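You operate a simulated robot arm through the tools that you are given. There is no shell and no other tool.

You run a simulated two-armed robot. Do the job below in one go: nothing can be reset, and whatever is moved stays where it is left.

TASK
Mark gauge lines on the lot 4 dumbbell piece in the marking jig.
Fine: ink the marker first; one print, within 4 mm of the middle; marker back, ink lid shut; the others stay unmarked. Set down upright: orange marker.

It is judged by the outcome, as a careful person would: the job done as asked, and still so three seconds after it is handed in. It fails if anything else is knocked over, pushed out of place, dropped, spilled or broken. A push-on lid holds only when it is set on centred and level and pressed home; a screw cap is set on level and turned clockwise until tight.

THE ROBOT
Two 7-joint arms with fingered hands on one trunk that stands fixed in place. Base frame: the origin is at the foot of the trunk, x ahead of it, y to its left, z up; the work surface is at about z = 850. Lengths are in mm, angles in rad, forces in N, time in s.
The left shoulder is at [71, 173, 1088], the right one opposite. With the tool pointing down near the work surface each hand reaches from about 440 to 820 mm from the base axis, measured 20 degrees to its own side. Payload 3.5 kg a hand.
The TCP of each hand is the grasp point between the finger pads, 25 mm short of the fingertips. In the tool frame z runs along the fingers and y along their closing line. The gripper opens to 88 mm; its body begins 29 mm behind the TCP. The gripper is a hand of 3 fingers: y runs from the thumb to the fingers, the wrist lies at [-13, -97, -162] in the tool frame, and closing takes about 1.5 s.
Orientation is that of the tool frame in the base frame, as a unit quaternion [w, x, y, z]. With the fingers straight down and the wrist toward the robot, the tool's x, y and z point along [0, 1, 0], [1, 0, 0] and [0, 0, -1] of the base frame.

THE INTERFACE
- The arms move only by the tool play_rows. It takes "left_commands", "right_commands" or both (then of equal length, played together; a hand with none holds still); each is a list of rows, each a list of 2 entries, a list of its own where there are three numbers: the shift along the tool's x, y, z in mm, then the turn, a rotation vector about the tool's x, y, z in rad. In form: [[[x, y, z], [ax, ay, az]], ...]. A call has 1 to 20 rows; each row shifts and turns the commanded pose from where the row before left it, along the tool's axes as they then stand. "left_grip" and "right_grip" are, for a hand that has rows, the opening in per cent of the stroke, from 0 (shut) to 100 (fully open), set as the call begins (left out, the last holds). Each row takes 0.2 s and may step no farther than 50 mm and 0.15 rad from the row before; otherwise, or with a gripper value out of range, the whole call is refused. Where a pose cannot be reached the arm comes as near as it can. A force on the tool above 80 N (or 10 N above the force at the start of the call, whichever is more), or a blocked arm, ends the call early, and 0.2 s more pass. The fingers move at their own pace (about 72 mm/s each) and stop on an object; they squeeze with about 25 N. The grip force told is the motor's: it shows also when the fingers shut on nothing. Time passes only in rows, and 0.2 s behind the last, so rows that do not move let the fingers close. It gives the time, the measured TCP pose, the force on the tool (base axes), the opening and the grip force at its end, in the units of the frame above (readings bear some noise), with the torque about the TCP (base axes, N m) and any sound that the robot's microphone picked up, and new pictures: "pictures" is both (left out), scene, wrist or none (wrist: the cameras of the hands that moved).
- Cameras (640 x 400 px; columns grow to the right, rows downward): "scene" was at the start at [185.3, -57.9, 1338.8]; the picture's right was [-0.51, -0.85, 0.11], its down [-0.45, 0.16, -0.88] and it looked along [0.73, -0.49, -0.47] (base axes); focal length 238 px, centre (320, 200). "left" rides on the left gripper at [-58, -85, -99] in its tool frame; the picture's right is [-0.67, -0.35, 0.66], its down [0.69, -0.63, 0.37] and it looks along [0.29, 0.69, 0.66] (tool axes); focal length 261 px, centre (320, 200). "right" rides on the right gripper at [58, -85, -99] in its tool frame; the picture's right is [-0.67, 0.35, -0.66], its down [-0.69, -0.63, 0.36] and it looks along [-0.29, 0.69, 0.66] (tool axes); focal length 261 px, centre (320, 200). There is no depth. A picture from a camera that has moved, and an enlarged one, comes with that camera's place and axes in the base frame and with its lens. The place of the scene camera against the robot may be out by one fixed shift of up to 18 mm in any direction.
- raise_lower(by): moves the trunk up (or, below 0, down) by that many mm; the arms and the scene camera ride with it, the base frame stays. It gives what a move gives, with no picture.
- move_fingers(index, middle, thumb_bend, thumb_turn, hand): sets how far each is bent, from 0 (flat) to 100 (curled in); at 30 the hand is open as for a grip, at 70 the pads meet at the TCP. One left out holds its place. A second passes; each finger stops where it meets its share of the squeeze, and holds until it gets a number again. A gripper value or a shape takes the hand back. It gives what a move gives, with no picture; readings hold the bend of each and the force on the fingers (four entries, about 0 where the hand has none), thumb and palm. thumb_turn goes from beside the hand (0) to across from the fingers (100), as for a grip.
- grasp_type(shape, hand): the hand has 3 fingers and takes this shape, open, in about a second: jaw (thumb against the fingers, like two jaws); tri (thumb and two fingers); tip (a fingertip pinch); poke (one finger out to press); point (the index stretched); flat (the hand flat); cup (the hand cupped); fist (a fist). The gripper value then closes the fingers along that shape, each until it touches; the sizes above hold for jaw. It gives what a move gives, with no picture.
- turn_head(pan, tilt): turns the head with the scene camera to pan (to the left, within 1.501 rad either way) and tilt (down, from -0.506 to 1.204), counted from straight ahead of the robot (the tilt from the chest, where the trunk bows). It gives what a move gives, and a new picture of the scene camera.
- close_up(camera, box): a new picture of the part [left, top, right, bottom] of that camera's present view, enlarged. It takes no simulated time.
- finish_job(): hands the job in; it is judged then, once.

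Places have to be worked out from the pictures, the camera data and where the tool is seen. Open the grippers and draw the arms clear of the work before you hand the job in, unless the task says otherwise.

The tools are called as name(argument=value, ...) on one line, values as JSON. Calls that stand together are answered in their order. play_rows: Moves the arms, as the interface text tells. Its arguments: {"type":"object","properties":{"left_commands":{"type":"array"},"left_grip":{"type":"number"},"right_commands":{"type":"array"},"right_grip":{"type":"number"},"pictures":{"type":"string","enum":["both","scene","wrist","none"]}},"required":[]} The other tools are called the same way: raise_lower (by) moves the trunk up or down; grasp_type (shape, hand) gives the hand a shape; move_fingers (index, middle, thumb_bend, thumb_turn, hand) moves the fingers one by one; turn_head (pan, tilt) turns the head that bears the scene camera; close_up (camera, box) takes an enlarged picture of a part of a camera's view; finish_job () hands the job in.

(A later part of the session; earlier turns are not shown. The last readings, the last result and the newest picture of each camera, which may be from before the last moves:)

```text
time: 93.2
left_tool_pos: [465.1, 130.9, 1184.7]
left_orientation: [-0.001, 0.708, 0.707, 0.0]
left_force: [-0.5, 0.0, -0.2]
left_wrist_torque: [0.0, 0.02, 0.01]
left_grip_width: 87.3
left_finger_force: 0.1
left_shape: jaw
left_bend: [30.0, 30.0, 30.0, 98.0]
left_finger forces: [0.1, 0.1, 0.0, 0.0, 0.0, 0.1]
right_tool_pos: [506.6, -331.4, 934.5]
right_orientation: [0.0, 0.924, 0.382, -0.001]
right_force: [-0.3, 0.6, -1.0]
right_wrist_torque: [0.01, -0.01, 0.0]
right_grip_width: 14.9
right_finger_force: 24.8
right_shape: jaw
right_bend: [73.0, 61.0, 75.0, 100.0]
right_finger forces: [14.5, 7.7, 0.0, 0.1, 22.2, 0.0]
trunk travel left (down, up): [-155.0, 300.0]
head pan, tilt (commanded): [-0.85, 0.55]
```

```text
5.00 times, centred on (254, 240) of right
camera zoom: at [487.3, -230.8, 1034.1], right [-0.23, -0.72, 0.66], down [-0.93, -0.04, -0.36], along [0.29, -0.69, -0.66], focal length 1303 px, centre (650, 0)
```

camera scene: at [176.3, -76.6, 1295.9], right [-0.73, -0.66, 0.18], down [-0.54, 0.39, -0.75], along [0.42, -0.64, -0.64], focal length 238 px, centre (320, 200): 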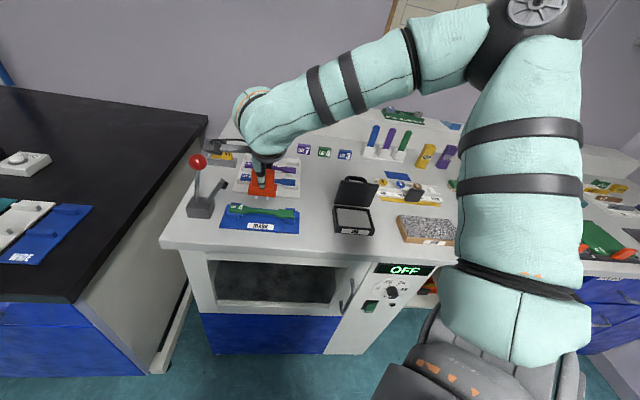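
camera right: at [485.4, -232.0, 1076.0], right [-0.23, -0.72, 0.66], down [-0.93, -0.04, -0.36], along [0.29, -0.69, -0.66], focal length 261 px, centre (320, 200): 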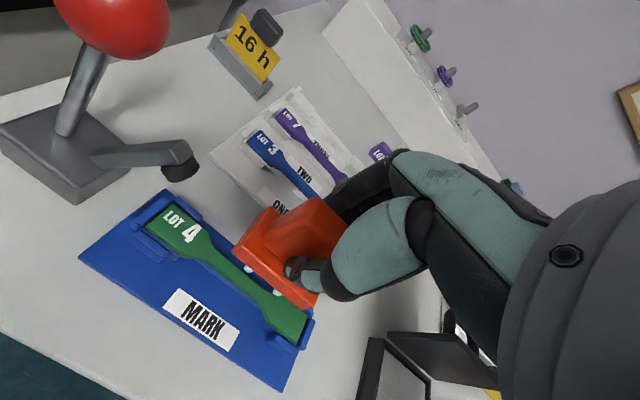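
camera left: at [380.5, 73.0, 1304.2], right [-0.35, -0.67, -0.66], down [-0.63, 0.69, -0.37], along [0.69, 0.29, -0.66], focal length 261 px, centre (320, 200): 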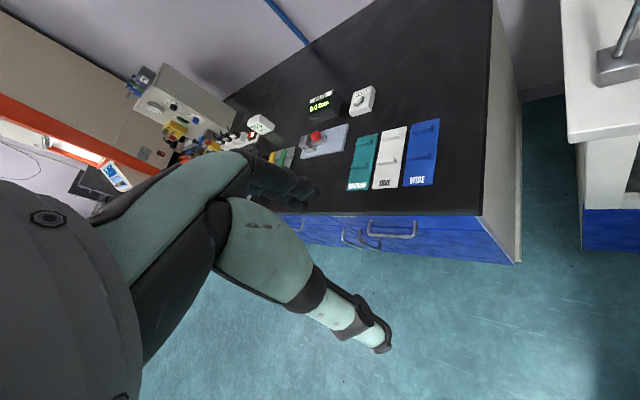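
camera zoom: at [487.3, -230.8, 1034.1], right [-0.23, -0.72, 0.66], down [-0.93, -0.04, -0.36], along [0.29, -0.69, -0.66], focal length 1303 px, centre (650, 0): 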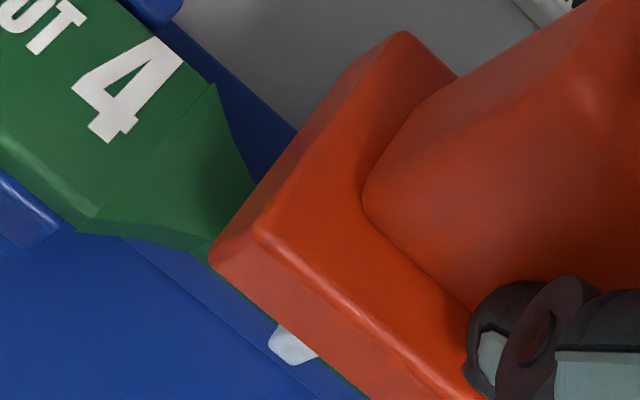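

Now only ~5 mm above. I take wrist close-ups of both piece ends and both feet at this height for the final alignment.

close_up(camera="right", box=[150, 140, 246, 200])

close_up(camera="right", box=[230, 250, 310, 300])

close_up(camera="right", box=[300, 270, 380, 335])

close_up(camera="right", box=[130, 160, 226, 220])

```text
6.67 times, centred on (198, 170) of right
camera zoom: at [487.3, -230.8, 1034.1], right [-0.23, -0.72, 0.66], down [-0.93, -0.04, -0.36], along [0.29, -0.69, -0.66], focal length 1738 px, centre (1133, 400)
```

zoom: 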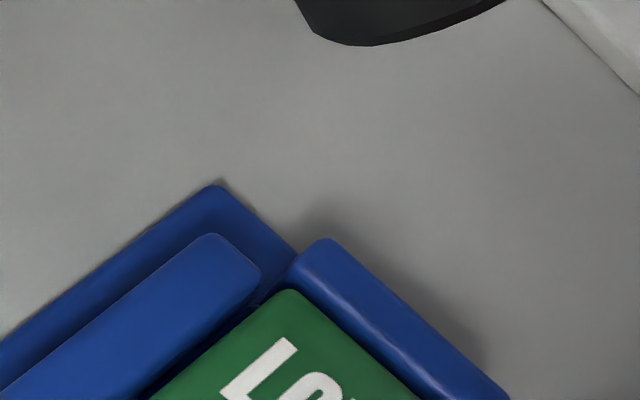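

```text
8.00 times, centred on (270, 275) of right
camera zoom: at [487.3, -230.8, 1034.1], right [-0.23, -0.72, 0.66], down [-0.93, -0.04, -0.36], along [0.29, -0.69, -0.66], focal length 2085 px, centre (720, -400)
```

zoom: 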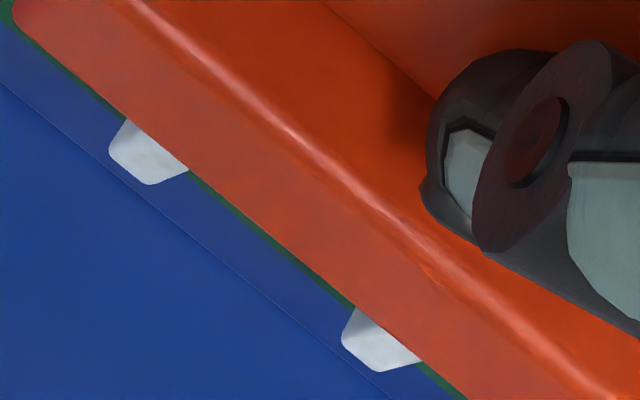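

```text
6.15 times, centred on (340, 302) of right
camera zoom: at [487.3, -230.8, 1034.1], right [-0.23, -0.72, 0.66], down [-0.93, -0.04, -0.36], along [0.29, -0.69, -0.66], focal length 1604 px, centre (197, -431)
```

zoom: 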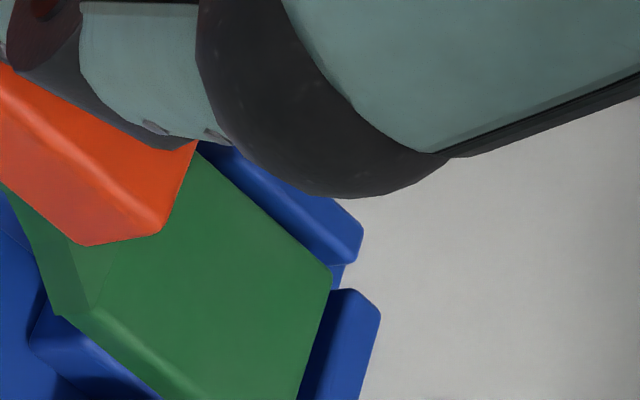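

```text
6.67 times, centred on (178, 190) of right
camera zoom: at [487.3, -230.8, 1034.1], right [-0.23, -0.72, 0.66], down [-0.93, -0.04, -0.36], along [0.29, -0.69, -0.66], focal length 1738 px, centre (1267, 267)
```

zoom: 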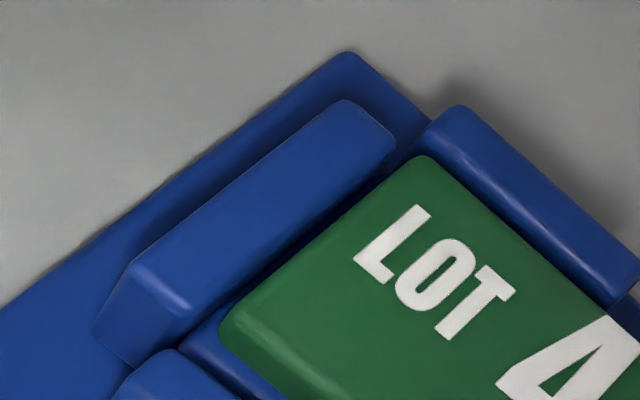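

Feet centre is ~1–2 mm left of the piece's middle; in depth it's aligned. I shift 1.4 mm right and lower gently to make the single print.

play_rows(right_commands=[[[-1.4, 0, 0], [0, 0, 0]], [[0, 0, 0], [0, 0, 0]]], pictures="none")

close_up(camera="scene", box=[240, 195, 280, 220])

```text
time: 93.8
left_tool_pos: [464.9, 130.6, 1185.7]
left_orientation: [0.0, 0.707, 0.708, 0.0]
left_force: [-0.2, -0.3, -0.6]
left_wrist_torque: [0.0, 0.01, -0.01]
left_grip_width: 87.4
left_finger_force: 0.1
left_shape: jaw
left_bend: [30.0, 30.0, 30.0, 98.0]
left_finger forces: [0.0, 0.0, 0.1, 0.0, 0.0, 0.0]
right_tool_pos: [506.8, -332.8, 935.1]
right_orientation: [-0.001, 0.924, 0.384, -0.001]
right_force: [-0.2, 0.3, -1.5]
right_wrist_torque: [0.01, 0.01, 0.02]
right_grip_width: 14.9
right_finger_force: 24.7
right_shape: jaw
right_bend: [73.0, 61.0, 75.0, 100.0]
right_finger forces: [14.4, 7.7, 0.0, 0.0, 22.1, 0.1]
trunk travel left (down, up): [-155.0, 300.0]
head pan, tilt (commanded): [-0.85, 0.55]
```

```text
16.00 times, centred on (260, 208) of scene
camera zoom: at [176.4, -76.7, 1295.8], right [-0.73, -0.66, 0.18], down [-0.54, 0.39, -0.75], along [0.42, -0.64, -0.64], focal length 3808 px, centre (1280, 80)
```

zoom: 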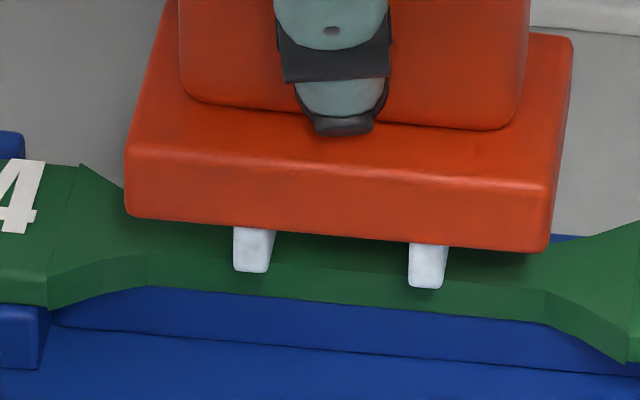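

Scene view now shows the feet centred on the piece's middle (within ~0.2 mm). I lower in small steps to print.

play_rows(right_commands=[[[0, 0, 1.5], [0, 0, 0]], [[0, 0, 1.5], [0, 0, 0]], [[0, 0, 0], [0, 0, 0]]], pictures="none")

close_up(camera="scene", box=[240, 195, 280, 220])

```text
time: 94.7
left_tool_pos: [467.1, 130.2, 1186.2]
left_orientation: [0.001, 0.707, 0.708, 0.0]
left_force: [-0.3, 0.1, -0.4]
left_wrist_torque: [-0.01, -0.03, -0.04]
left_grip_width: 87.5
left_finger_force: 0.0
left_shape: jaw
left_bend: [30.0, 30.0, 30.0, 98.0]
left_finger forces: [0.0, 0.0, 0.1, 0.0, 0.0, 0.0]
right_tool_pos: [506.7, -331.4, 931.8]
right_orientation: [0.0, 0.924, 0.383, 0.0]
right_force: [0.4, -0.8, -0.6]
right_wrist_torque: [0.03, 0.01, 0.01]
right_grip_width: 15.1
right_finger_force: 24.8
right_shape: jaw
right_bend: [73.0, 61.0, 75.0, 100.0]
right_finger forces: [14.4, 7.7, 0.1, 0.0, 22.0, 0.0]
trunk travel left (down, up): [-155.0, 300.0]
head pan, tilt (commanded): [-0.85, 0.55]
```

```text
16.00 times, centred on (260, 208) of scene
camera zoom: at [176.3, -76.7, 1295.8], right [-0.73, -0.66, 0.18], down [-0.54, 0.39, -0.75], along [0.42, -0.64, -0.64], focal length 3808 px, centre (1280, 80)
```

zoom: 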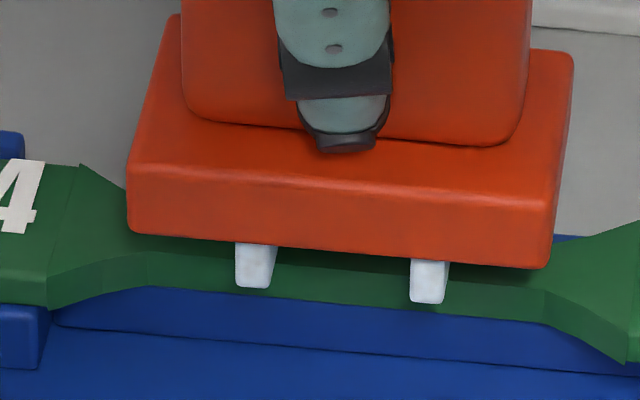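

Alignment holds. I continue down in 1 mm steps until it touches.

play_rows(right_commands=[[[0, 0, 1], [0, 0, 0]], [[0, 0, 1], [0, 0, 0]], [[0, 0, 0], [0, 0, 0]]], pictures="none")

close_up(camera="scene", box=[240, 195, 280, 220])

```text
time: 95.5
left_tool_pos: [465.7, 129.9, 1185.9]
left_orientation: [0.0, 0.707, 0.707, 0.0]
left_force: [-0.4, 0.7, -1.1]
left_wrist_torque: [0.01, 0.0, -0.01]
left_grip_width: 87.5
left_finger_force: 0.0
left_shape: jaw
left_bend: [30.0, 30.0, 30.0, 98.0]
left_finger forces: [0.1, 0.0, 0.0, 0.0, 0.0, 0.0]
right_tool_pos: [505.6, -333.1, 929.7]
right_orientation: [-0.001, 0.924, 0.383, -0.001]
right_force: [0.2, -0.2, -0.9]
right_wrist_torque: [-0.02, -0.01, 0.0]
right_grip_width: 15.1
right_finger_force: 25.3
right_shape: jaw
right_bend: [73.0, 61.0, 75.0, 100.0]
right_finger forces: [14.4, 7.8, 0.1, 0.1, 22.1, 0.1]
trunk travel left (down, up): [-155.0, 300.0]
head pan, tilt (commanded): [-0.85, 0.55]
```

```text
16.00 times, centred on (260, 208) of scene
camera zoom: at [176.3, -76.8, 1295.8], right [-0.73, -0.66, 0.18], down [-0.54, 0.39, -0.75], along [0.42, -0.64, -0.64], focal length 3808 px, centre (1280, 80)
```

zoom: 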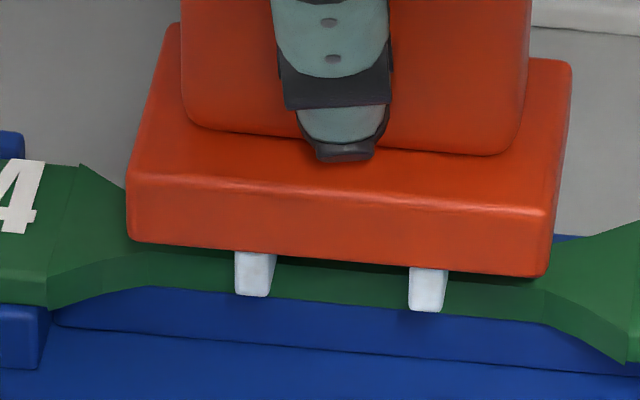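

Not touching yet; another 2 mm.

play_rows(right_commands=[[[0, 0, 1], [0, 0, 0]], [[0, 0, 1], [0, 0, 0]], [[0, 0, 0], [0, 0, 0]]], pictures="none")

close_up(camera="scene", box=[240, 195, 280, 220])

```text
time: 96.2
left_tool_pos: [465.6, 130.4, 1186.0]
left_orientation: [0.0, 0.708, 0.707, 0.0]
left_force: [-0.1, -0.9, 0.0]
left_wrist_torque: [0.01, -0.02, 0.05]
left_grip_width: 87.4
left_finger_force: 0.1
left_shape: jaw
left_bend: [30.0, 30.0, 30.0, 98.0]
left_finger forces: [0.1, 0.0, 0.1, 0.1, 0.0, 0.0]
right_tool_pos: [506.5, -332.7, 930.7]
right_orientation: [-0.001, 0.924, 0.383, 0.0]
right_force: [-0.7, -0.6, 4.9]
right_wrist_torque: [-0.03, -0.03, 0.02]
right_grip_width: 14.9
right_finger_force: 24.5
right_shape: jaw
right_bend: [73.0, 61.0, 75.0, 100.0]
right_finger forces: [15.1, 8.2, 0.0, 0.0, 23.2, 0.0]
trunk travel left (down, up): [-155.0, 300.0]
head pan, tilt (commanded): [-0.85, 0.55]
```

```text
16.00 times, centred on (260, 208) of scene
camera zoom: at [175.4, -76.3, 1296.1], right [-0.73, -0.66, 0.18], down [-0.53, 0.39, -0.75], along [0.43, -0.64, -0.64], focal length 3808 px, centre (1280, 80)
```

zoom: 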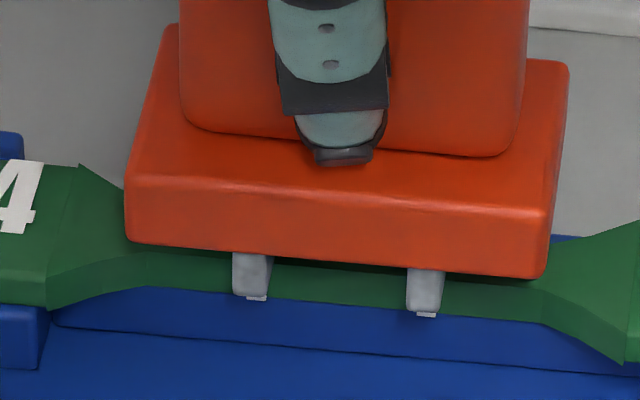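

Contact made (6 N) — the feet lost their ink and white marks show at their edges, so the print is made. I lift straight up.

play_rows(right_commands=[[[0, 0, -3], [0, 0, 0]], [[0, 0, -10], [0, 0, 0]], [[0, 0, -25], [0, 0, 0]], [[0, 0, -30], [0, 0, 0]], [[0, 0, -30], [0, 0, 0]], [[0, 0, 0], [0, 0, 0]]], pictures="none")

close_up(camera="scene", box=[220, 185, 310, 241])

close_up(camera="right", box=[110, 200, 330, 338])

```text
time: 97.7
left_tool_pos: [465.5, 129.4, 1185.3]
left_orientation: [0.0, 0.707, 0.707, 0.0]
left_force: [0.5, -0.7, -0.1]
left_wrist_torque: [0.01, 0.01, 0.04]
left_grip_width: 87.8
left_finger_force: 0.0
left_shape: jaw
left_bend: [30.0, 30.0, 30.0, 98.0]
left_finger forces: [0.0, 0.0, 0.0, 0.0, 0.0, 0.0]
right_tool_pos: [508.2, -330.8, 1027.0]
right_orientation: [-0.001, 0.924, 0.383, -0.001]
right_force: [-0.4, 0.2, -1.6]
right_wrist_torque: [0.01, -0.04, 0.02]
right_grip_width: 14.8
right_finger_force: 24.8
right_shape: jaw
right_bend: [73.0, 61.0, 75.0, 100.0]
right_finger forces: [14.5, 7.9, 0.0, 0.0, 22.3, 0.0]
trunk travel left (down, up): [-155.0, 300.0]
head pan, tilt (commanded): [-0.85, 0.55]
```

```text
7.11 times, centred on (265, 213) of scene
camera zoom: at [176.7, -76.9, 1295.7], right [-0.73, -0.66, 0.18], down [-0.54, 0.39, -0.75], along [0.42, -0.64, -0.64], focal length 1693 px, centre (711, 108)
```

zoom: 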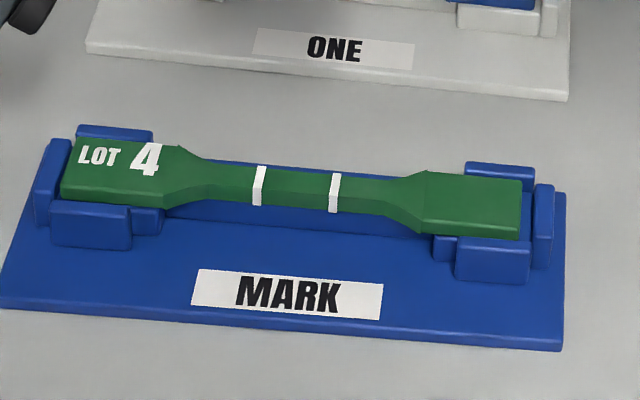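

```text
2.90 times, centred on (220, 269) of right
camera zoom: at [488.9, -231.6, 1124.9], right [-0.23, -0.72, 0.66], down [-0.93, -0.04, -0.36], along [0.29, -0.69, -0.66], focal length 756 px, centre (610, 0)
```

zoom: 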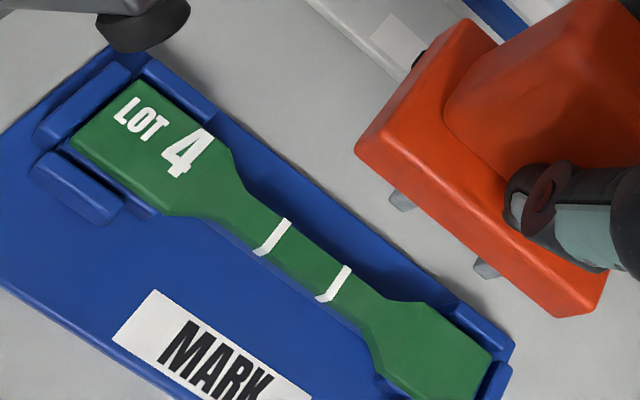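

Two clean gauge lines are on the gauge section. I check how well they are centred with finer views.

close_up(camera="scene", box=[240, 198, 280, 223])

close_up(camera="right", box=[170, 250, 266, 310])

```text
16.00 times, centred on (260, 210) of scene
camera zoom: at [176.7, -76.9, 1295.7], right [-0.73, -0.66, 0.18], down [-0.54, 0.39, -0.75], along [0.42, -0.64, -0.64], focal length 3808 px, centre (1280, 32)
```

zoom: 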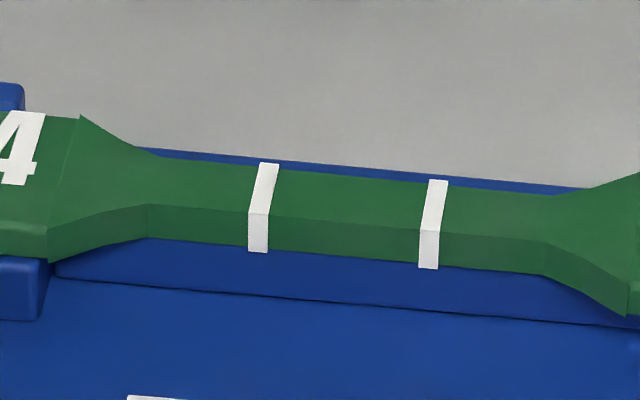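

```text
6.67 times, centred on (218, 280) of right
camera zoom: at [488.9, -231.6, 1124.9], right [-0.23, -0.72, 0.66], down [-0.93, -0.04, -0.36], along [0.29, -0.69, -0.66], focal length 1738 px, centre (1000, -333)
```

zoom: 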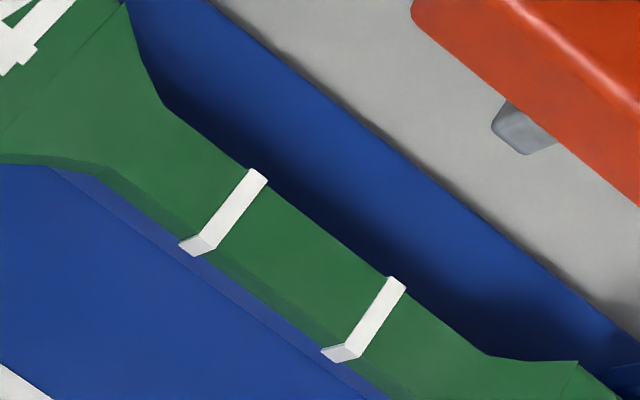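

The lines sit within about half a millimetre of the middle. Now I carry the marker back on a diagonal path that stays clear of the open lid.

play_rows(right_commands=[[[-23.25, 20.55, 0], [0, 0, 0]], [[-23.25, 20.55, 0], [0, 0, 0]], [[-23.25, 20.55, 0], [0, 0, 0]], [[-23.25, 20.55, 0], [0, 0, 0]], [[-23.25, 20.55, 0], [0, 0, 0]], [[-23.25, 20.55, 0], [0, 0, 0]], [[-23.25, 20.55, 0], [0, 0, 0]], [[-23.25, 20.55, 0], [0, 0, 0]], [[-23.25, 20.55, 0], [0, 0, 0]], [[-23.25, 20.55, 0], [0, 0, 0]], [[0, 0, 0], [0, 0, 0]]], pictures="both")

```text
time: 100.0
left_tool_pos: [467.2, 130.3, 1186.2]
left_orientation: [0.0, 0.707, 0.708, 0.0]
left_force: [-0.3, 0.2, -1.2]
left_wrist_torque: [0.0, 0.03, 0.01]
left_grip_width: 87.3
left_finger_force: 0.0
left_shape: jaw
left_bend: [30.0, 30.0, 30.0, 98.0]
left_finger forces: [0.1, 0.1, 0.0, 0.0, 0.0, 0.0]
right_tool_pos: [487.2, -641.8, 1026.8]
right_orientation: [0.0, 0.924, 0.382, -0.001]
right_force: [-0.1, 0.5, -0.6]
right_wrist_torque: [0.0, 0.01, 0.0]
right_grip_width: 14.6
right_finger_force: 24.5
right_shape: jaw
right_bend: [73.0, 61.0, 75.0, 100.0]
right_finger forces: [14.4, 7.8, 0.0, 0.0, 22.1, 0.0]
trunk travel left (down, up): [-155.0, 300.0]
head pan, tilt (commanded): [-0.85, 0.55]
camera scene: at [176.3, -76.3, 1295.9], right [-0.73, -0.66, 0.18], down [-0.54, 0.39, -0.75], along [0.42, -0.64, -0.64], focal length 238 px, centre (320, 200)
camera right: at [467.8, -541.2, 1126.6], right [-0.23, -0.72, 0.66], down [-0.93, -0.04, -0.36], along [0.29, -0.69, -0.66], focal length 261 px, centre (320, 200)
```

scene: 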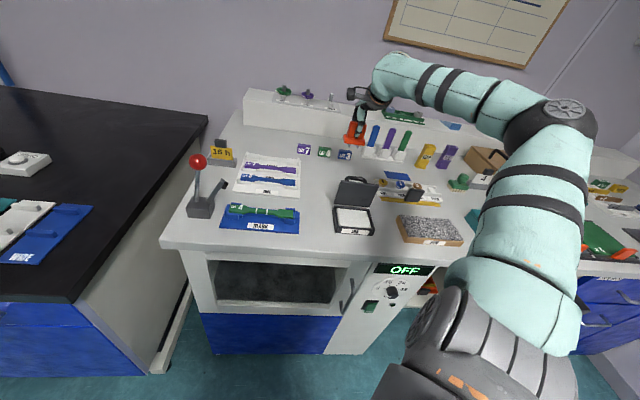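
right: 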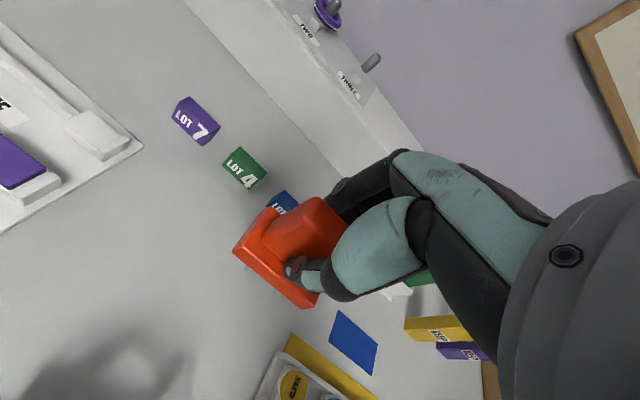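

Back above the marker's home spot. I descend, slowing near the table.

play_rows(right_commands=[[[0, 0, 25], [0, 0, 0]], [[0, 0, 25], [0, 0, 0]], [[0, 0, 25], [0, 0, 0]], [[0, 0, 20], [0, 0, 0]], [[0, 0, 10], [0, 0, 0]], [[0, 0, 8], [0, 0, 0]], [[0, 0, 4], [0, 0, 0]], [[0, 0, 0], [0, 0, 0]]], pictures="none")

close_up(camera="scene", box=[310, 140, 390, 190])

```text
time: 101.8
left_tool_pos: [466.1, 131.5, 1185.1]
left_orientation: [0.0, 0.707, 0.707, 0.0]
left_force: [-0.7, 0.0, -0.9]
left_wrist_torque: [-0.03, 0.0, -0.01]
left_grip_width: 87.7
left_finger_force: 0.0
left_shape: jaw
left_bend: [30.0, 30.0, 30.0, 98.0]
left_finger forces: [0.0, 0.0, 0.1, 0.0, 0.1, 0.0]
right_tool_pos: [487.5, -643.0, 909.2]
right_orientation: [0.001, 0.923, 0.384, -0.001]
right_force: [0.7, -0.8, -1.5]
right_wrist_torque: [-0.01, -0.01, -0.04]
right_grip_width: 14.9
right_finger_force: 24.4
right_shape: jaw
right_bend: [73.0, 61.0, 75.0, 100.0]
right_finger forces: [14.2, 7.7, 0.1, 0.0, 22.0, 0.1]
trunk travel left (down, up): [-155.0, 300.0]
head pan, tilt (commanded): [-0.85, 0.55]
```

```text
8.00 times, centred on (350, 165) of scene
camera zoom: at [176.3, -76.8, 1295.8], right [-0.73, -0.66, 0.18], down [-0.54, 0.39, -0.75], along [0.42, -0.64, -0.64], focal length 1904 px, centre (80, 480)
```

zoom: 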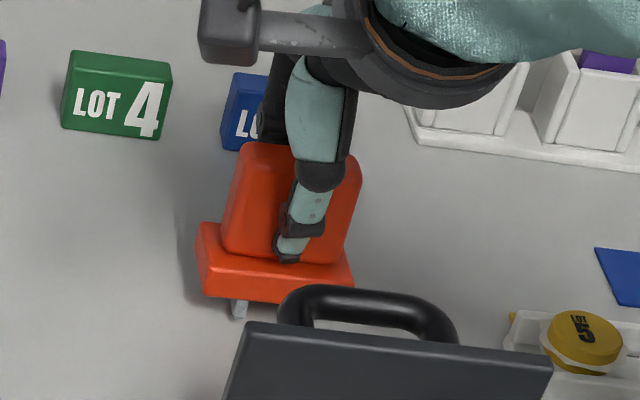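

I lower the last few millimetres until the feet touch the table.

play_rows(right_commands=[[[0, 0, 1.5], [0, 0, 0]], [[0, 0, 1.5], [0, 0, 0]], [[0, 0, 1], [0, 0, 0]], [[0, 0, 0], [0, 0, 0]]], pictures="none")

close_up(camera="scene", box=[310, 140, 390, 190])

```text
time: 102.8
left_tool_pos: [466.2, 130.6, 1184.3]
left_orientation: [0.0, 0.707, 0.707, 0.0]
left_force: [0.6, 0.7, 0.1]
left_wrist_torque: [0.02, -0.01, 0.01]
left_grip_width: 87.7
left_finger_force: 0.1
left_shape: jaw
left_bend: [30.0, 30.0, 30.0, 98.0]
left_finger forces: [0.0, 0.0, 0.1, 0.1, 0.1, 0.0]
right_tool_pos: [488.6, -641.8, 905.4]
right_orientation: [0.001, 0.924, 0.383, -0.001]
right_force: [-1.0, -0.2, -0.6]
right_wrist_torque: [-0.02, -0.02, -0.01]
right_grip_width: 14.9
right_finger_force: 24.9
right_shape: jaw
right_bend: [73.0, 61.0, 75.0, 100.0]
right_finger forces: [14.5, 7.7, 0.0, 0.0, 22.1, 0.0]
trunk travel left (down, up): [-155.0, 300.0]
head pan, tilt (commanded): [-0.85, 0.55]
```

```text
8.00 times, centred on (350, 165) of scene
camera zoom: at [176.1, -76.8, 1295.9], right [-0.73, -0.66, 0.18], down [-0.54, 0.39, -0.75], along [0.42, -0.64, -0.64], focal length 1904 px, centre (80, 480)
```

zoom: 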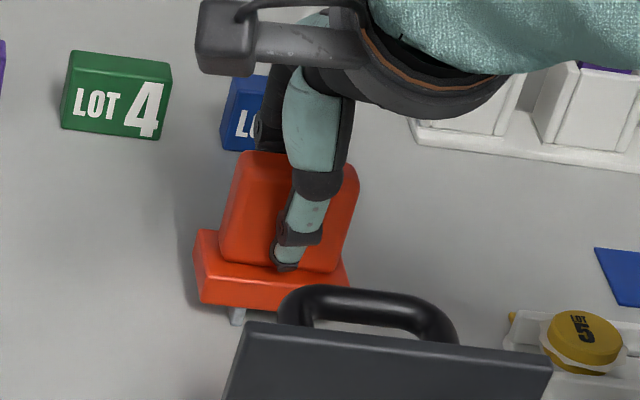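

Visually identical to the starting spot; I lower another millimetre to feel the contact.

play_rows(right_commands=[[[0, 0, 0.6], [0, 0, 0]], [[0, 0, 0.6], [0, 0, 0]], [[0, 0, 0], [0, 0, 0]]], pictures="none")

```text
time: 103.7
left_tool_pos: [465.3, 129.9, 1186.0]
left_orientation: [-0.001, 0.707, 0.707, 0.0]
left_force: [-0.3, -0.5, 0.3]
left_wrist_torque: [-0.01, 0.0, 0.0]
left_grip_width: 87.7
left_finger_force: 0.1
left_shape: jaw
left_bend: [30.0, 30.0, 30.0, 98.0]
left_finger forces: [0.0, 0.0, 0.0, 0.0, 0.0, 0.0]
right_tool_pos: [488.9, -642.3, 904.3]
right_orientation: [0.001, 0.924, 0.383, -0.001]
right_force: [-0.9, -0.2, 2.4]
right_wrist_torque: [-0.04, 0.02, -0.02]
right_grip_width: 14.9
right_finger_force: 25.0
right_shape: jaw
right_bend: [73.0, 61.0, 75.0, 100.0]
right_finger forces: [14.7, 7.8, 0.0, 0.1, 22.5, 0.0]
trunk travel left (down, up): [-155.0, 300.0]
head pan, tilt (commanded): [-0.85, 0.55]
```

Contact felt (~3.5 N). I open the fingers to release the marker standing on its feet.

play_rows(right_commands=[[[0, 0, -0.3], [0, 0, 0]], [[0, 0, 0], [0, 0, 0]], [[0, 0, 0], [0, 0, 0]], [[0, 0, 0], [0, 0, 0]], [[0, 0, 0], [0, 0, 0]]], right_grip=60, pictures="none")

close_up(camera="scene", box=[310, 140, 390, 190])

close_up(camera="right", box=[150, 140, 390, 290])

```text
time: 104.8
left_tool_pos: [467.0, 130.6, 1186.2]
left_orientation: [0.0, 0.707, 0.707, 0.0]
left_force: [0.8, 0.0, 0.2]
left_wrist_torque: [0.01, 0.0, -0.02]
left_grip_width: 87.6
left_finger_force: 0.0
left_shape: jaw
left_bend: [30.0, 30.0, 30.0, 98.0]
left_finger forces: [0.1, 0.0, 0.0, 0.0, 0.0, 0.0]
right_tool_pos: [489.0, -642.0, 904.3]
right_orientation: [0.001, 0.924, 0.383, -0.001]
right_force: [-0.3, 1.0, 0.2]
right_wrist_torque: [-0.01, 0.0, -0.02]
right_grip_width: 52.1
right_finger_force: 0.0
right_shape: jaw
right_bend: [29.0, 41.0, 65.0, 100.0]
right_finger forces: [0.0, 0.0, 0.0, 0.1, 0.0, 0.1]
trunk travel left (down, up): [-155.0, 300.0]
head pan, tilt (commanded): [-0.85, 0.55]
```

```text
8.00 times, centred on (350, 165) of scene
camera zoom: at [176.2, -76.7, 1295.9], right [-0.73, -0.66, 0.18], down [-0.54, 0.39, -0.75], along [0.42, -0.64, -0.64], focal length 1904 px, centre (80, 480)
```

zoom: 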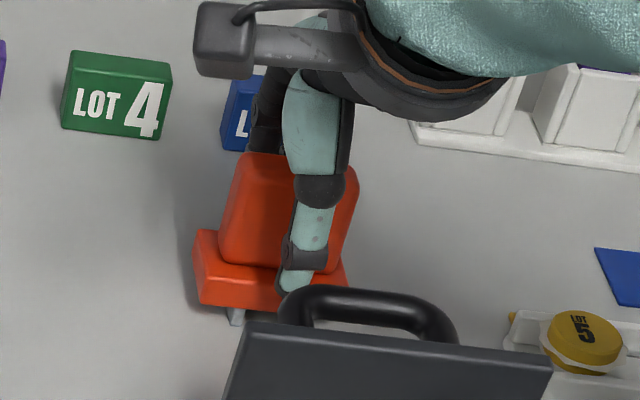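

```text
2.67 times, centred on (270, 215) of right
camera zoom: at [468.6, -541.9, 1003.3], right [-0.23, -0.72, 0.66], down [-0.93, -0.04, -0.36], along [0.29, -0.69, -0.66], focal length 695 px, centre (453, 160)
```

zoom: 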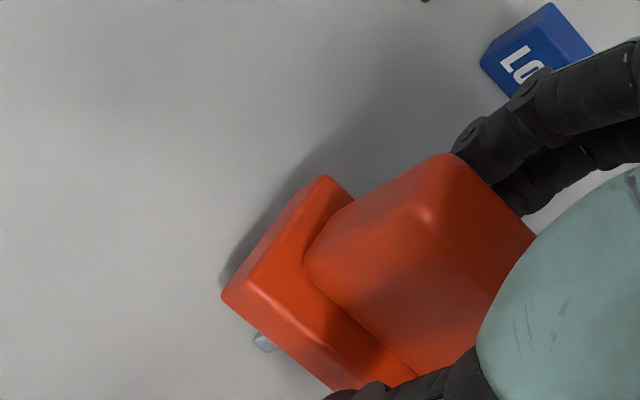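

The marker stands upright at its home spot. I lift the hand straight up and clear.

play_rows(right_commands=[[[0, 0, -10], [0, 0, 0]], [[0, 0, -15], [0, 0, 0]], [[0, 0, -20], [0, 0, 0]], [[0, 0, -25], [0, 0, 0]], [[0, 0, -25], [0, 0, 0]], [[0, 0, 0], [0, 0, 0]]], pictures="none")

close_up(camera="scene", box=[300, 140, 420, 240])

close_up(camera="right", box=[110, 150, 430, 350])

```text
time: 106.2
left_tool_pos: [465.8, 130.3, 1186.2]
left_orientation: [0.0, 0.707, 0.707, 0.0]
left_force: [-0.4, -0.5, -0.7]
left_wrist_torque: [-0.01, -0.01, -0.02]
left_grip_width: 87.7
left_finger_force: 0.1
left_shape: jaw
left_bend: [30.0, 30.0, 30.0, 98.0]
left_finger forces: [0.0, 0.1, 0.1, 0.0, 0.1, 0.0]
right_tool_pos: [489.2, -643.6, 1000.4]
right_orientation: [-0.001, 0.924, 0.383, -0.002]
right_force: [0.6, 0.4, 1.3]
right_wrist_torque: [0.03, 0.01, -0.02]
right_grip_width: 52.3
right_finger_force: 0.1
right_shape: jaw
right_bend: [29.0, 41.0, 65.0, 100.0]
right_finger forces: [0.0, 0.1, 0.0, 0.0, 0.0, 0.0]
trunk travel left (down, up): [-155.0, 300.0]
head pan, tilt (commanded): [-0.85, 0.55]
```

```text
4.00 times, centred on (360, 190) of scene
camera zoom: at [176.3, -77.0, 1295.8], right [-0.73, -0.66, 0.18], down [-0.54, 0.39, -0.75], along [0.42, -0.64, -0.64], focal length 952 px, centre (160, 240)
```

zoom: 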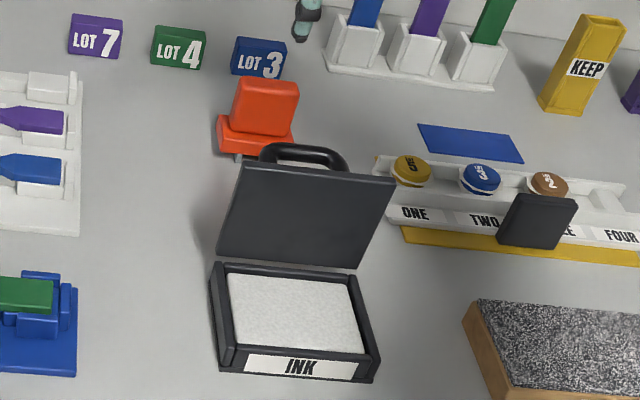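

```text
2.00 times, centred on (270, 250) of right
camera zoom: at [468.4, -543.1, 1098.6], right [-0.23, -0.72, 0.66], down [-0.93, -0.04, -0.36], along [0.29, -0.69, -0.66], focal length 521 px, centre (420, 100)
```

zoom: 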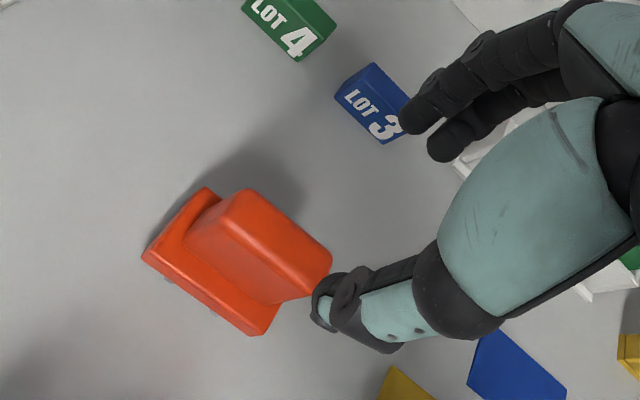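

Marker is upright at home. Next I go back over the open lid's handle to close it, first moving above it at a safe height.

play_rows(right_commands=[[[1, -30, 0], [0, 0, 0]], [[0, -30, 0], [0, 0, 0]], [[0, -30, 0], [0, 0, 0]], [[0, -30, 0], [0, 0, 0]], [[0, 0, 0], [0, 0, 0]]], right_grip=45, pictures="none")

close_up(camera="right", box=[110, 150, 430, 350])

close_up(camera="scene", box=[320, 140, 416, 200])

```text
time: 107.5
left_tool_pos: [465.3, 129.1, 1186.2]
left_orientation: [0.0, 0.707, 0.707, 0.0]
left_force: [0.6, 0.4, 0.5]
left_wrist_torque: [-0.01, 0.02, 0.01]
left_grip_width: 87.5
left_finger_force: 0.1
left_shape: jaw
left_bend: [30.0, 30.0, 30.0, 98.0]
left_finger forces: [0.0, 0.1, 0.1, 0.0, 0.0, 0.0]
right_tool_pos: [403.4, -556.1, 997.7]
right_orientation: [0.0, 0.924, 0.381, 0.0]
right_force: [0.4, -0.4, -0.2]
right_wrist_torque: [-0.01, 0.0, 0.02]
right_grip_width: 39.9
right_finger_force: 0.1
right_shape: jaw
right_bend: [74.0, 46.0, 71.0, 100.0]
right_finger forces: [0.0, 0.0, 0.0, 0.0, 0.1, 0.0]
trunk travel left (down, up): [-155.0, 300.0]
head pan, tilt (commanded): [-0.85, 0.55]
```

```text
2.00 times, centred on (270, 250) of right
camera zoom: at [384.5, -455.2, 1097.4], right [-0.23, -0.72, 0.66], down [-0.93, -0.04, -0.36], along [0.29, -0.69, -0.66], focal length 521 px, centre (420, 100)
```

zoom: 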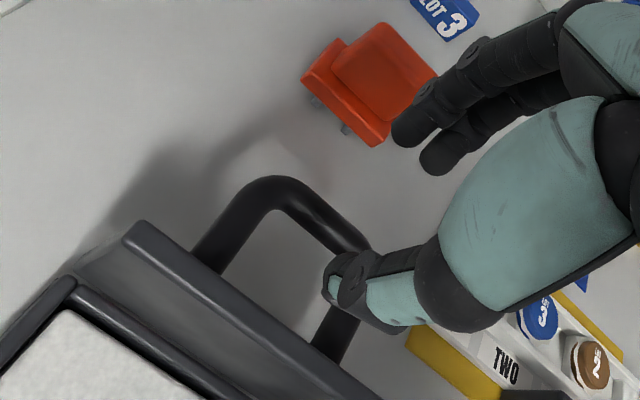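

```text
6.67 times, centred on (368, 170) of scene
camera zoom: at [176.6, -77.5, 1295.7], right [-0.73, -0.66, 0.18], down [-0.54, 0.39, -0.75], along [0.42, -0.64, -0.64], focal length 1587 px, centre (0, 400)
```

zoom: 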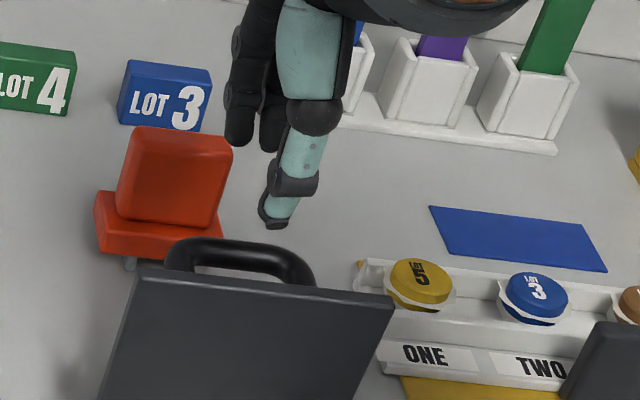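

The bar is at about D≈690, z≈923. I align above it with a narrower opening and descend around it.

play_rows(right_commands=[[[-1, 10, 10], [0, 0, 0]], [[0, 0, 15], [0, 0, 0]], [[0, 0, 10], [0, 0, 0]], [[0, 0, 0], [0, 0, 0]]], right_grip=35, pictures="none")

close_up(camera="right", box=[150, 150, 390, 300])

close_up(camera="scene", box=[320, 140, 416, 200])

```text
time: 108.5
left_tool_pos: [465.6, 129.6, 1185.4]
left_orientation: [0.0, 0.707, 0.707, 0.001]
left_force: [0.0, 0.0, 0.4]
left_wrist_torque: [0.0, -0.03, 0.0]
left_grip_width: 87.5
left_finger_force: 0.0
left_shape: jaw
left_bend: [30.0, 30.0, 30.0, 98.0]
left_finger forces: [0.0, 0.0, 0.1, 0.0, 0.0, 0.1]
right_tool_pos: [409.9, -563.9, 965.1]
right_orientation: [0.0, 0.924, 0.382, -0.002]
right_force: [0.3, -0.3, -0.1]
right_wrist_torque: [0.02, 0.01, 0.0]
right_grip_width: 31.3
right_finger_force: 0.0
right_shape: jaw
right_bend: [74.0, 51.0, 73.0, 100.0]
right_finger forces: [0.0, 0.0, 0.1, 0.0, 0.1, 0.1]
trunk travel left (down, up): [-155.0, 300.0]
head pan, tilt (commanded): [-0.85, 0.55]
```

```text
2.67 times, centred on (270, 225) of right
camera zoom: at [390.9, -463.0, 1063.9], right [-0.23, -0.72, 0.66], down [-0.93, -0.04, -0.36], along [0.29, -0.69, -0.66], focal length 695 px, centre (453, 133)
```

zoom: 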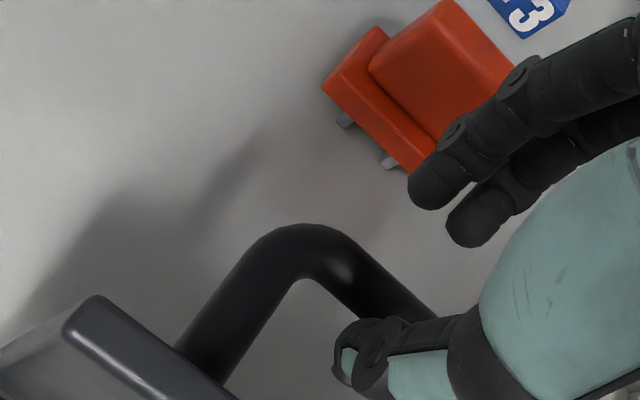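

```text
6.67 times, centred on (368, 170) of scene
camera zoom: at [176.2, -76.7, 1295.9], right [-0.73, -0.66, 0.18], down [-0.54, 0.39, -0.75], along [0.42, -0.64, -0.64], focal length 1587 px, centre (0, 400)
```

zoom: 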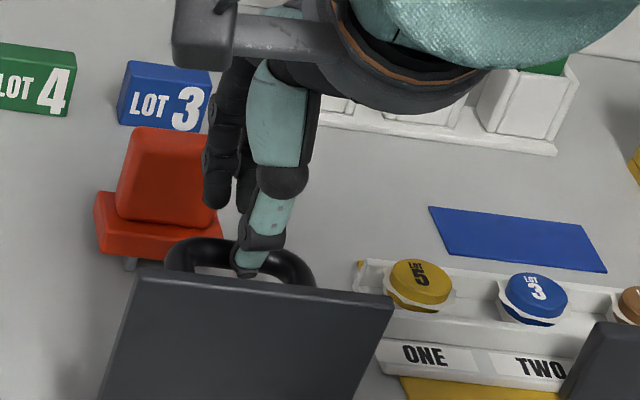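

The bar is ~2 mm beyond the TCP line. I nudge and descend to z≈930.

play_rows(right_commands=[[[0, 2, 10], [0, 0, 0]], [[0, 0, 10], [0, 0, 0]], [[0, 0, 10], [0, 0, 0]], [[0, 0, 5], [0, 0, 0]], [[0, 0, 0], [0, 0, 0]]], pictures="none")

close_up(camera="right", box=[150, 150, 390, 300])

close_up(camera="scene", box=[320, 140, 416, 200])

```text
time: 109.7
left_tool_pos: [465.9, 129.8, 1185.1]
left_orientation: [0.001, 0.707, 0.707, 0.0]
left_force: [0.9, -0.5, 0.8]
left_wrist_torque: [-0.01, 0.01, 0.02]
left_grip_width: 87.3
left_finger_force: 0.0
left_shape: jaw
left_bend: [30.0, 30.0, 30.0, 98.0]
left_finger forces: [0.0, 0.0, 0.0, 0.1, 0.0, 0.1]
right_tool_pos: [412.1, -565.3, 928.8]
right_orientation: [0.0, 0.924, 0.383, -0.001]
right_force: [1.1, -0.8, 0.1]
right_wrist_torque: [0.01, 0.02, 0.02]
right_grip_width: 31.3
right_finger_force: 0.0
right_shape: jaw
right_bend: [74.0, 51.0, 73.0, 100.0]
right_finger forces: [0.0, 0.0, 0.1, 0.0, 0.0, 0.1]
trunk travel left (down, up): [-155.0, 300.0]
head pan, tilt (commanded): [-0.85, 0.55]
```

```text
2.67 times, centred on (270, 225) of right
camera zoom: at [392.0, -465.1, 1028.1], right [-0.23, -0.72, 0.66], down [-0.93, -0.04, -0.36], along [0.29, -0.69, -0.66], focal length 695 px, centre (453, 133)
```

zoom: 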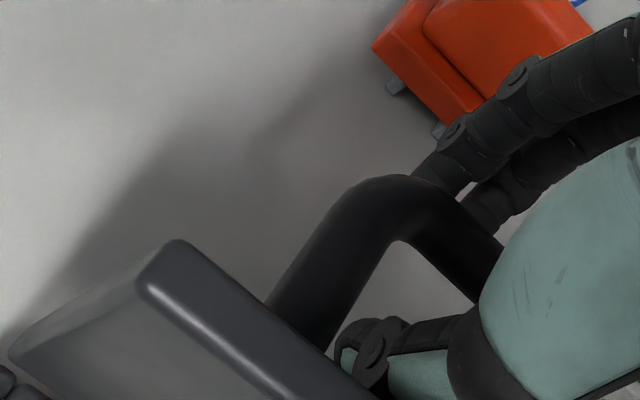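

```text
6.67 times, centred on (368, 170) of scene
camera zoom: at [176.1, -76.6, 1295.9], right [-0.73, -0.66, 0.18], down [-0.54, 0.39, -0.75], along [0.42, -0.64, -0.64], focal length 1587 px, centre (0, 400)
```

zoom: 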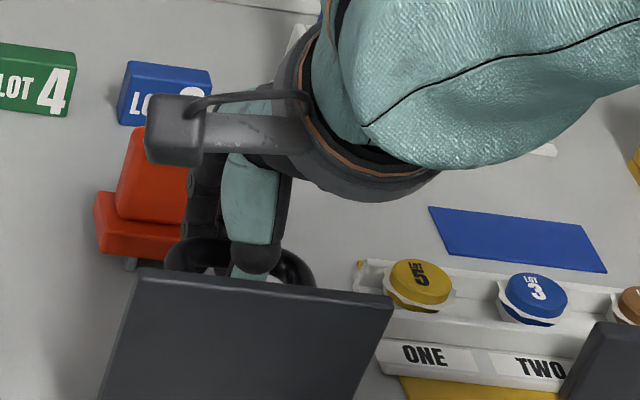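

Thumb and fingers are either side of the bar inside the loop. I close the hand around it.

play_rows(right_commands=[[[0, 0, 0], [0, 0, 0]], [[0, 0, 0], [0, 0, 0]], [[0, 0, 0], [0, 0, 0]], [[0, 0, 0], [0, 0, 0]], [[0, 0, 0], [0, 0, 0]], [[0, 0, 0], [0, 0, 0]]], right_grip=0, pictures="none")

close_up(camera="right", box=[150, 150, 390, 300])

```text
time: 111.0
left_tool_pos: [466.1, 129.5, 1185.1]
left_orientation: [0.0, 0.707, 0.707, 0.0]
left_force: [-0.7, -1.0, 0.0]
left_wrist_torque: [0.01, 0.01, 0.0]
left_grip_width: 87.6
left_finger_force: 0.1
left_shape: jaw
left_bend: [30.0, 30.0, 30.0, 98.0]
left_finger forces: [0.1, 0.0, 0.0, 0.0, 0.0, 0.1]
right_tool_pos: [411.5, -564.9, 928.1]
right_orientation: [-0.001, 0.924, 0.383, 0.0]
right_force: [-3.2, 5.0, -7.2]
right_wrist_torque: [-0.1, -0.01, -0.05]
right_grip_width: 0.1
right_finger_force: 25.1
right_shape: jaw
right_bend: [70.0, 70.0, 75.0, 100.0]
right_finger forces: [2.5, 0.0, 0.0, 0.0, 8.8, 0.0]
trunk travel left (down, up): [-155.0, 300.0]
head pan, tilt (commanded): [-0.85, 0.55]
```

```text
2.67 times, centred on (270, 225) of right
camera zoom: at [392.1, -465.1, 1027.8], right [-0.23, -0.72, 0.66], down [-0.93, -0.04, -0.36], along [0.29, -0.69, -0.66], focal length 695 px, centre (453, 133)
```

zoom: 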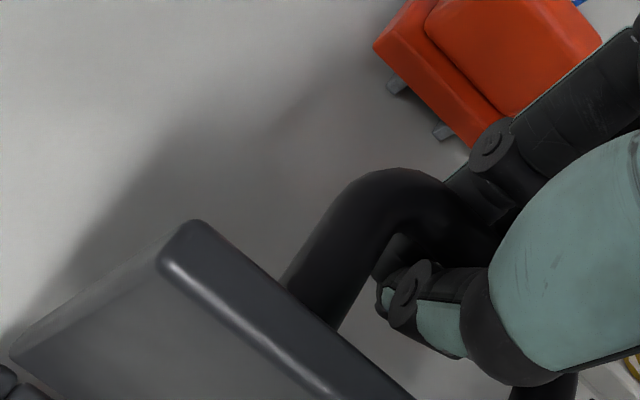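

The bar is caged. Now I swing the lid back along its arc, first over the top.

play_rows(right_commands=[[[0, -6, -3.5], [0, 0, 0]], [[0, -6.3, -3.6], [0, 0, 0]], [[0, -10.6, -6.2], [0, 0, 0]], [[0, -13.5, -5.5], [0, 0, 0]], [[0, -15.5, -2.8], [0, 0, 0]], [[0, 0, 0], [0, 0, 0]]], pictures="none")

close_up(camera="scene", box=[320, 160, 416, 220])

close_up(camera="right", box=[110, 130, 430, 330])

```text
time: 112.5
left_tool_pos: [467.1, 128.5, 1184.4]
left_orientation: [-0.001, 0.707, 0.707, 0.0]
left_force: [0.3, 0.2, -0.4]
left_wrist_torque: [0.0, 0.0, 0.01]
left_grip_width: 87.4
left_finger_force: 0.0
left_shape: jaw
left_bend: [30.0, 30.0, 30.0, 98.0]
left_finger forces: [0.1, 0.0, 0.0, 0.0, 0.0, 0.0]
right_tool_pos: [376.1, -531.0, 948.3]
right_orientation: [-0.001, 0.924, 0.382, -0.002]
right_force: [-1.0, -2.9, -17.6]
right_wrist_torque: [-0.16, -0.06, -0.08]
right_grip_width: 0.1
right_finger_force: 25.0
right_shape: jaw
right_bend: [70.0, 70.0, 75.0, 100.0]
right_finger forces: [12.1, 0.0, 0.0, 0.0, 7.2, 0.1]
trunk travel left (down, up): [-155.0, 300.0]
head pan, tilt (commanded): [-0.85, 0.55]
```

```text
6.67 times, centred on (368, 190) of scene
camera zoom: at [177.8, -79.2, 1295.4], right [-0.73, -0.66, 0.18], down [-0.54, 0.39, -0.75], along [0.42, -0.64, -0.64], focal length 1587 px, centre (0, 267)
```

zoom: 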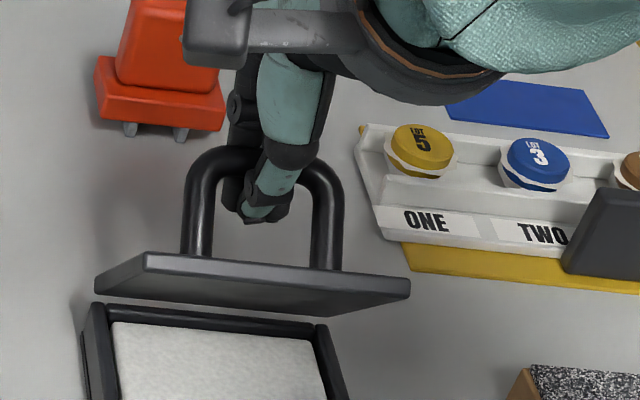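

```text
2.00 times, centred on (270, 230) of right
camera zoom: at [357.0, -429.9, 1048.2], right [-0.22, -0.72, 0.66], down [-0.93, -0.04, -0.36], along [0.29, -0.69, -0.66], focal length 521 px, centre (420, 140)
```

zoom: 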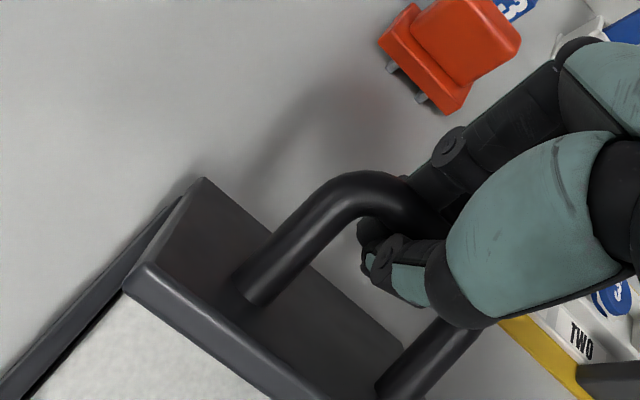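

The hand is pulling up on the hinge with ~17 N; I lower a few mm to relieve that before continuing.

play_rows(right_commands=[[[0, 0, 3], [0, 0, 0]], [[0, -1, 2], [0, 0, 0]], [[0, 0, 0], [0, 0, 0]]], pictures="none")

```text
time: 113.2
left_tool_pos: [466.2, 130.2, 1186.7]
left_orientation: [0.0, 0.707, 0.707, 0.0]
left_force: [-0.6, 0.1, 0.3]
left_wrist_torque: [0.0, -0.01, 0.01]
left_grip_width: 87.3
left_finger_force: 0.0
left_shape: jaw
left_bend: [30.0, 30.0, 30.0, 98.0]
left_finger forces: [0.0, 0.0, 0.1, 0.0, 0.0, 0.1]
right_tool_pos: [376.1, -528.9, 945.9]
right_orientation: [0.001, 0.924, 0.383, -0.001]
right_force: [-0.1, -1.6, 1.3]
right_wrist_torque: [0.0, -0.04, -0.09]
right_grip_width: 0.0
right_finger_force: 25.6
right_shape: jaw
right_bend: [70.0, 70.0, 75.0, 100.0]
right_finger forces: [7.5, 0.1, 0.1, 0.0, 7.8, 0.0]
trunk travel left (down, up): [-155.0, 300.0]
head pan, tilt (commanded): [-0.85, 0.55]
```

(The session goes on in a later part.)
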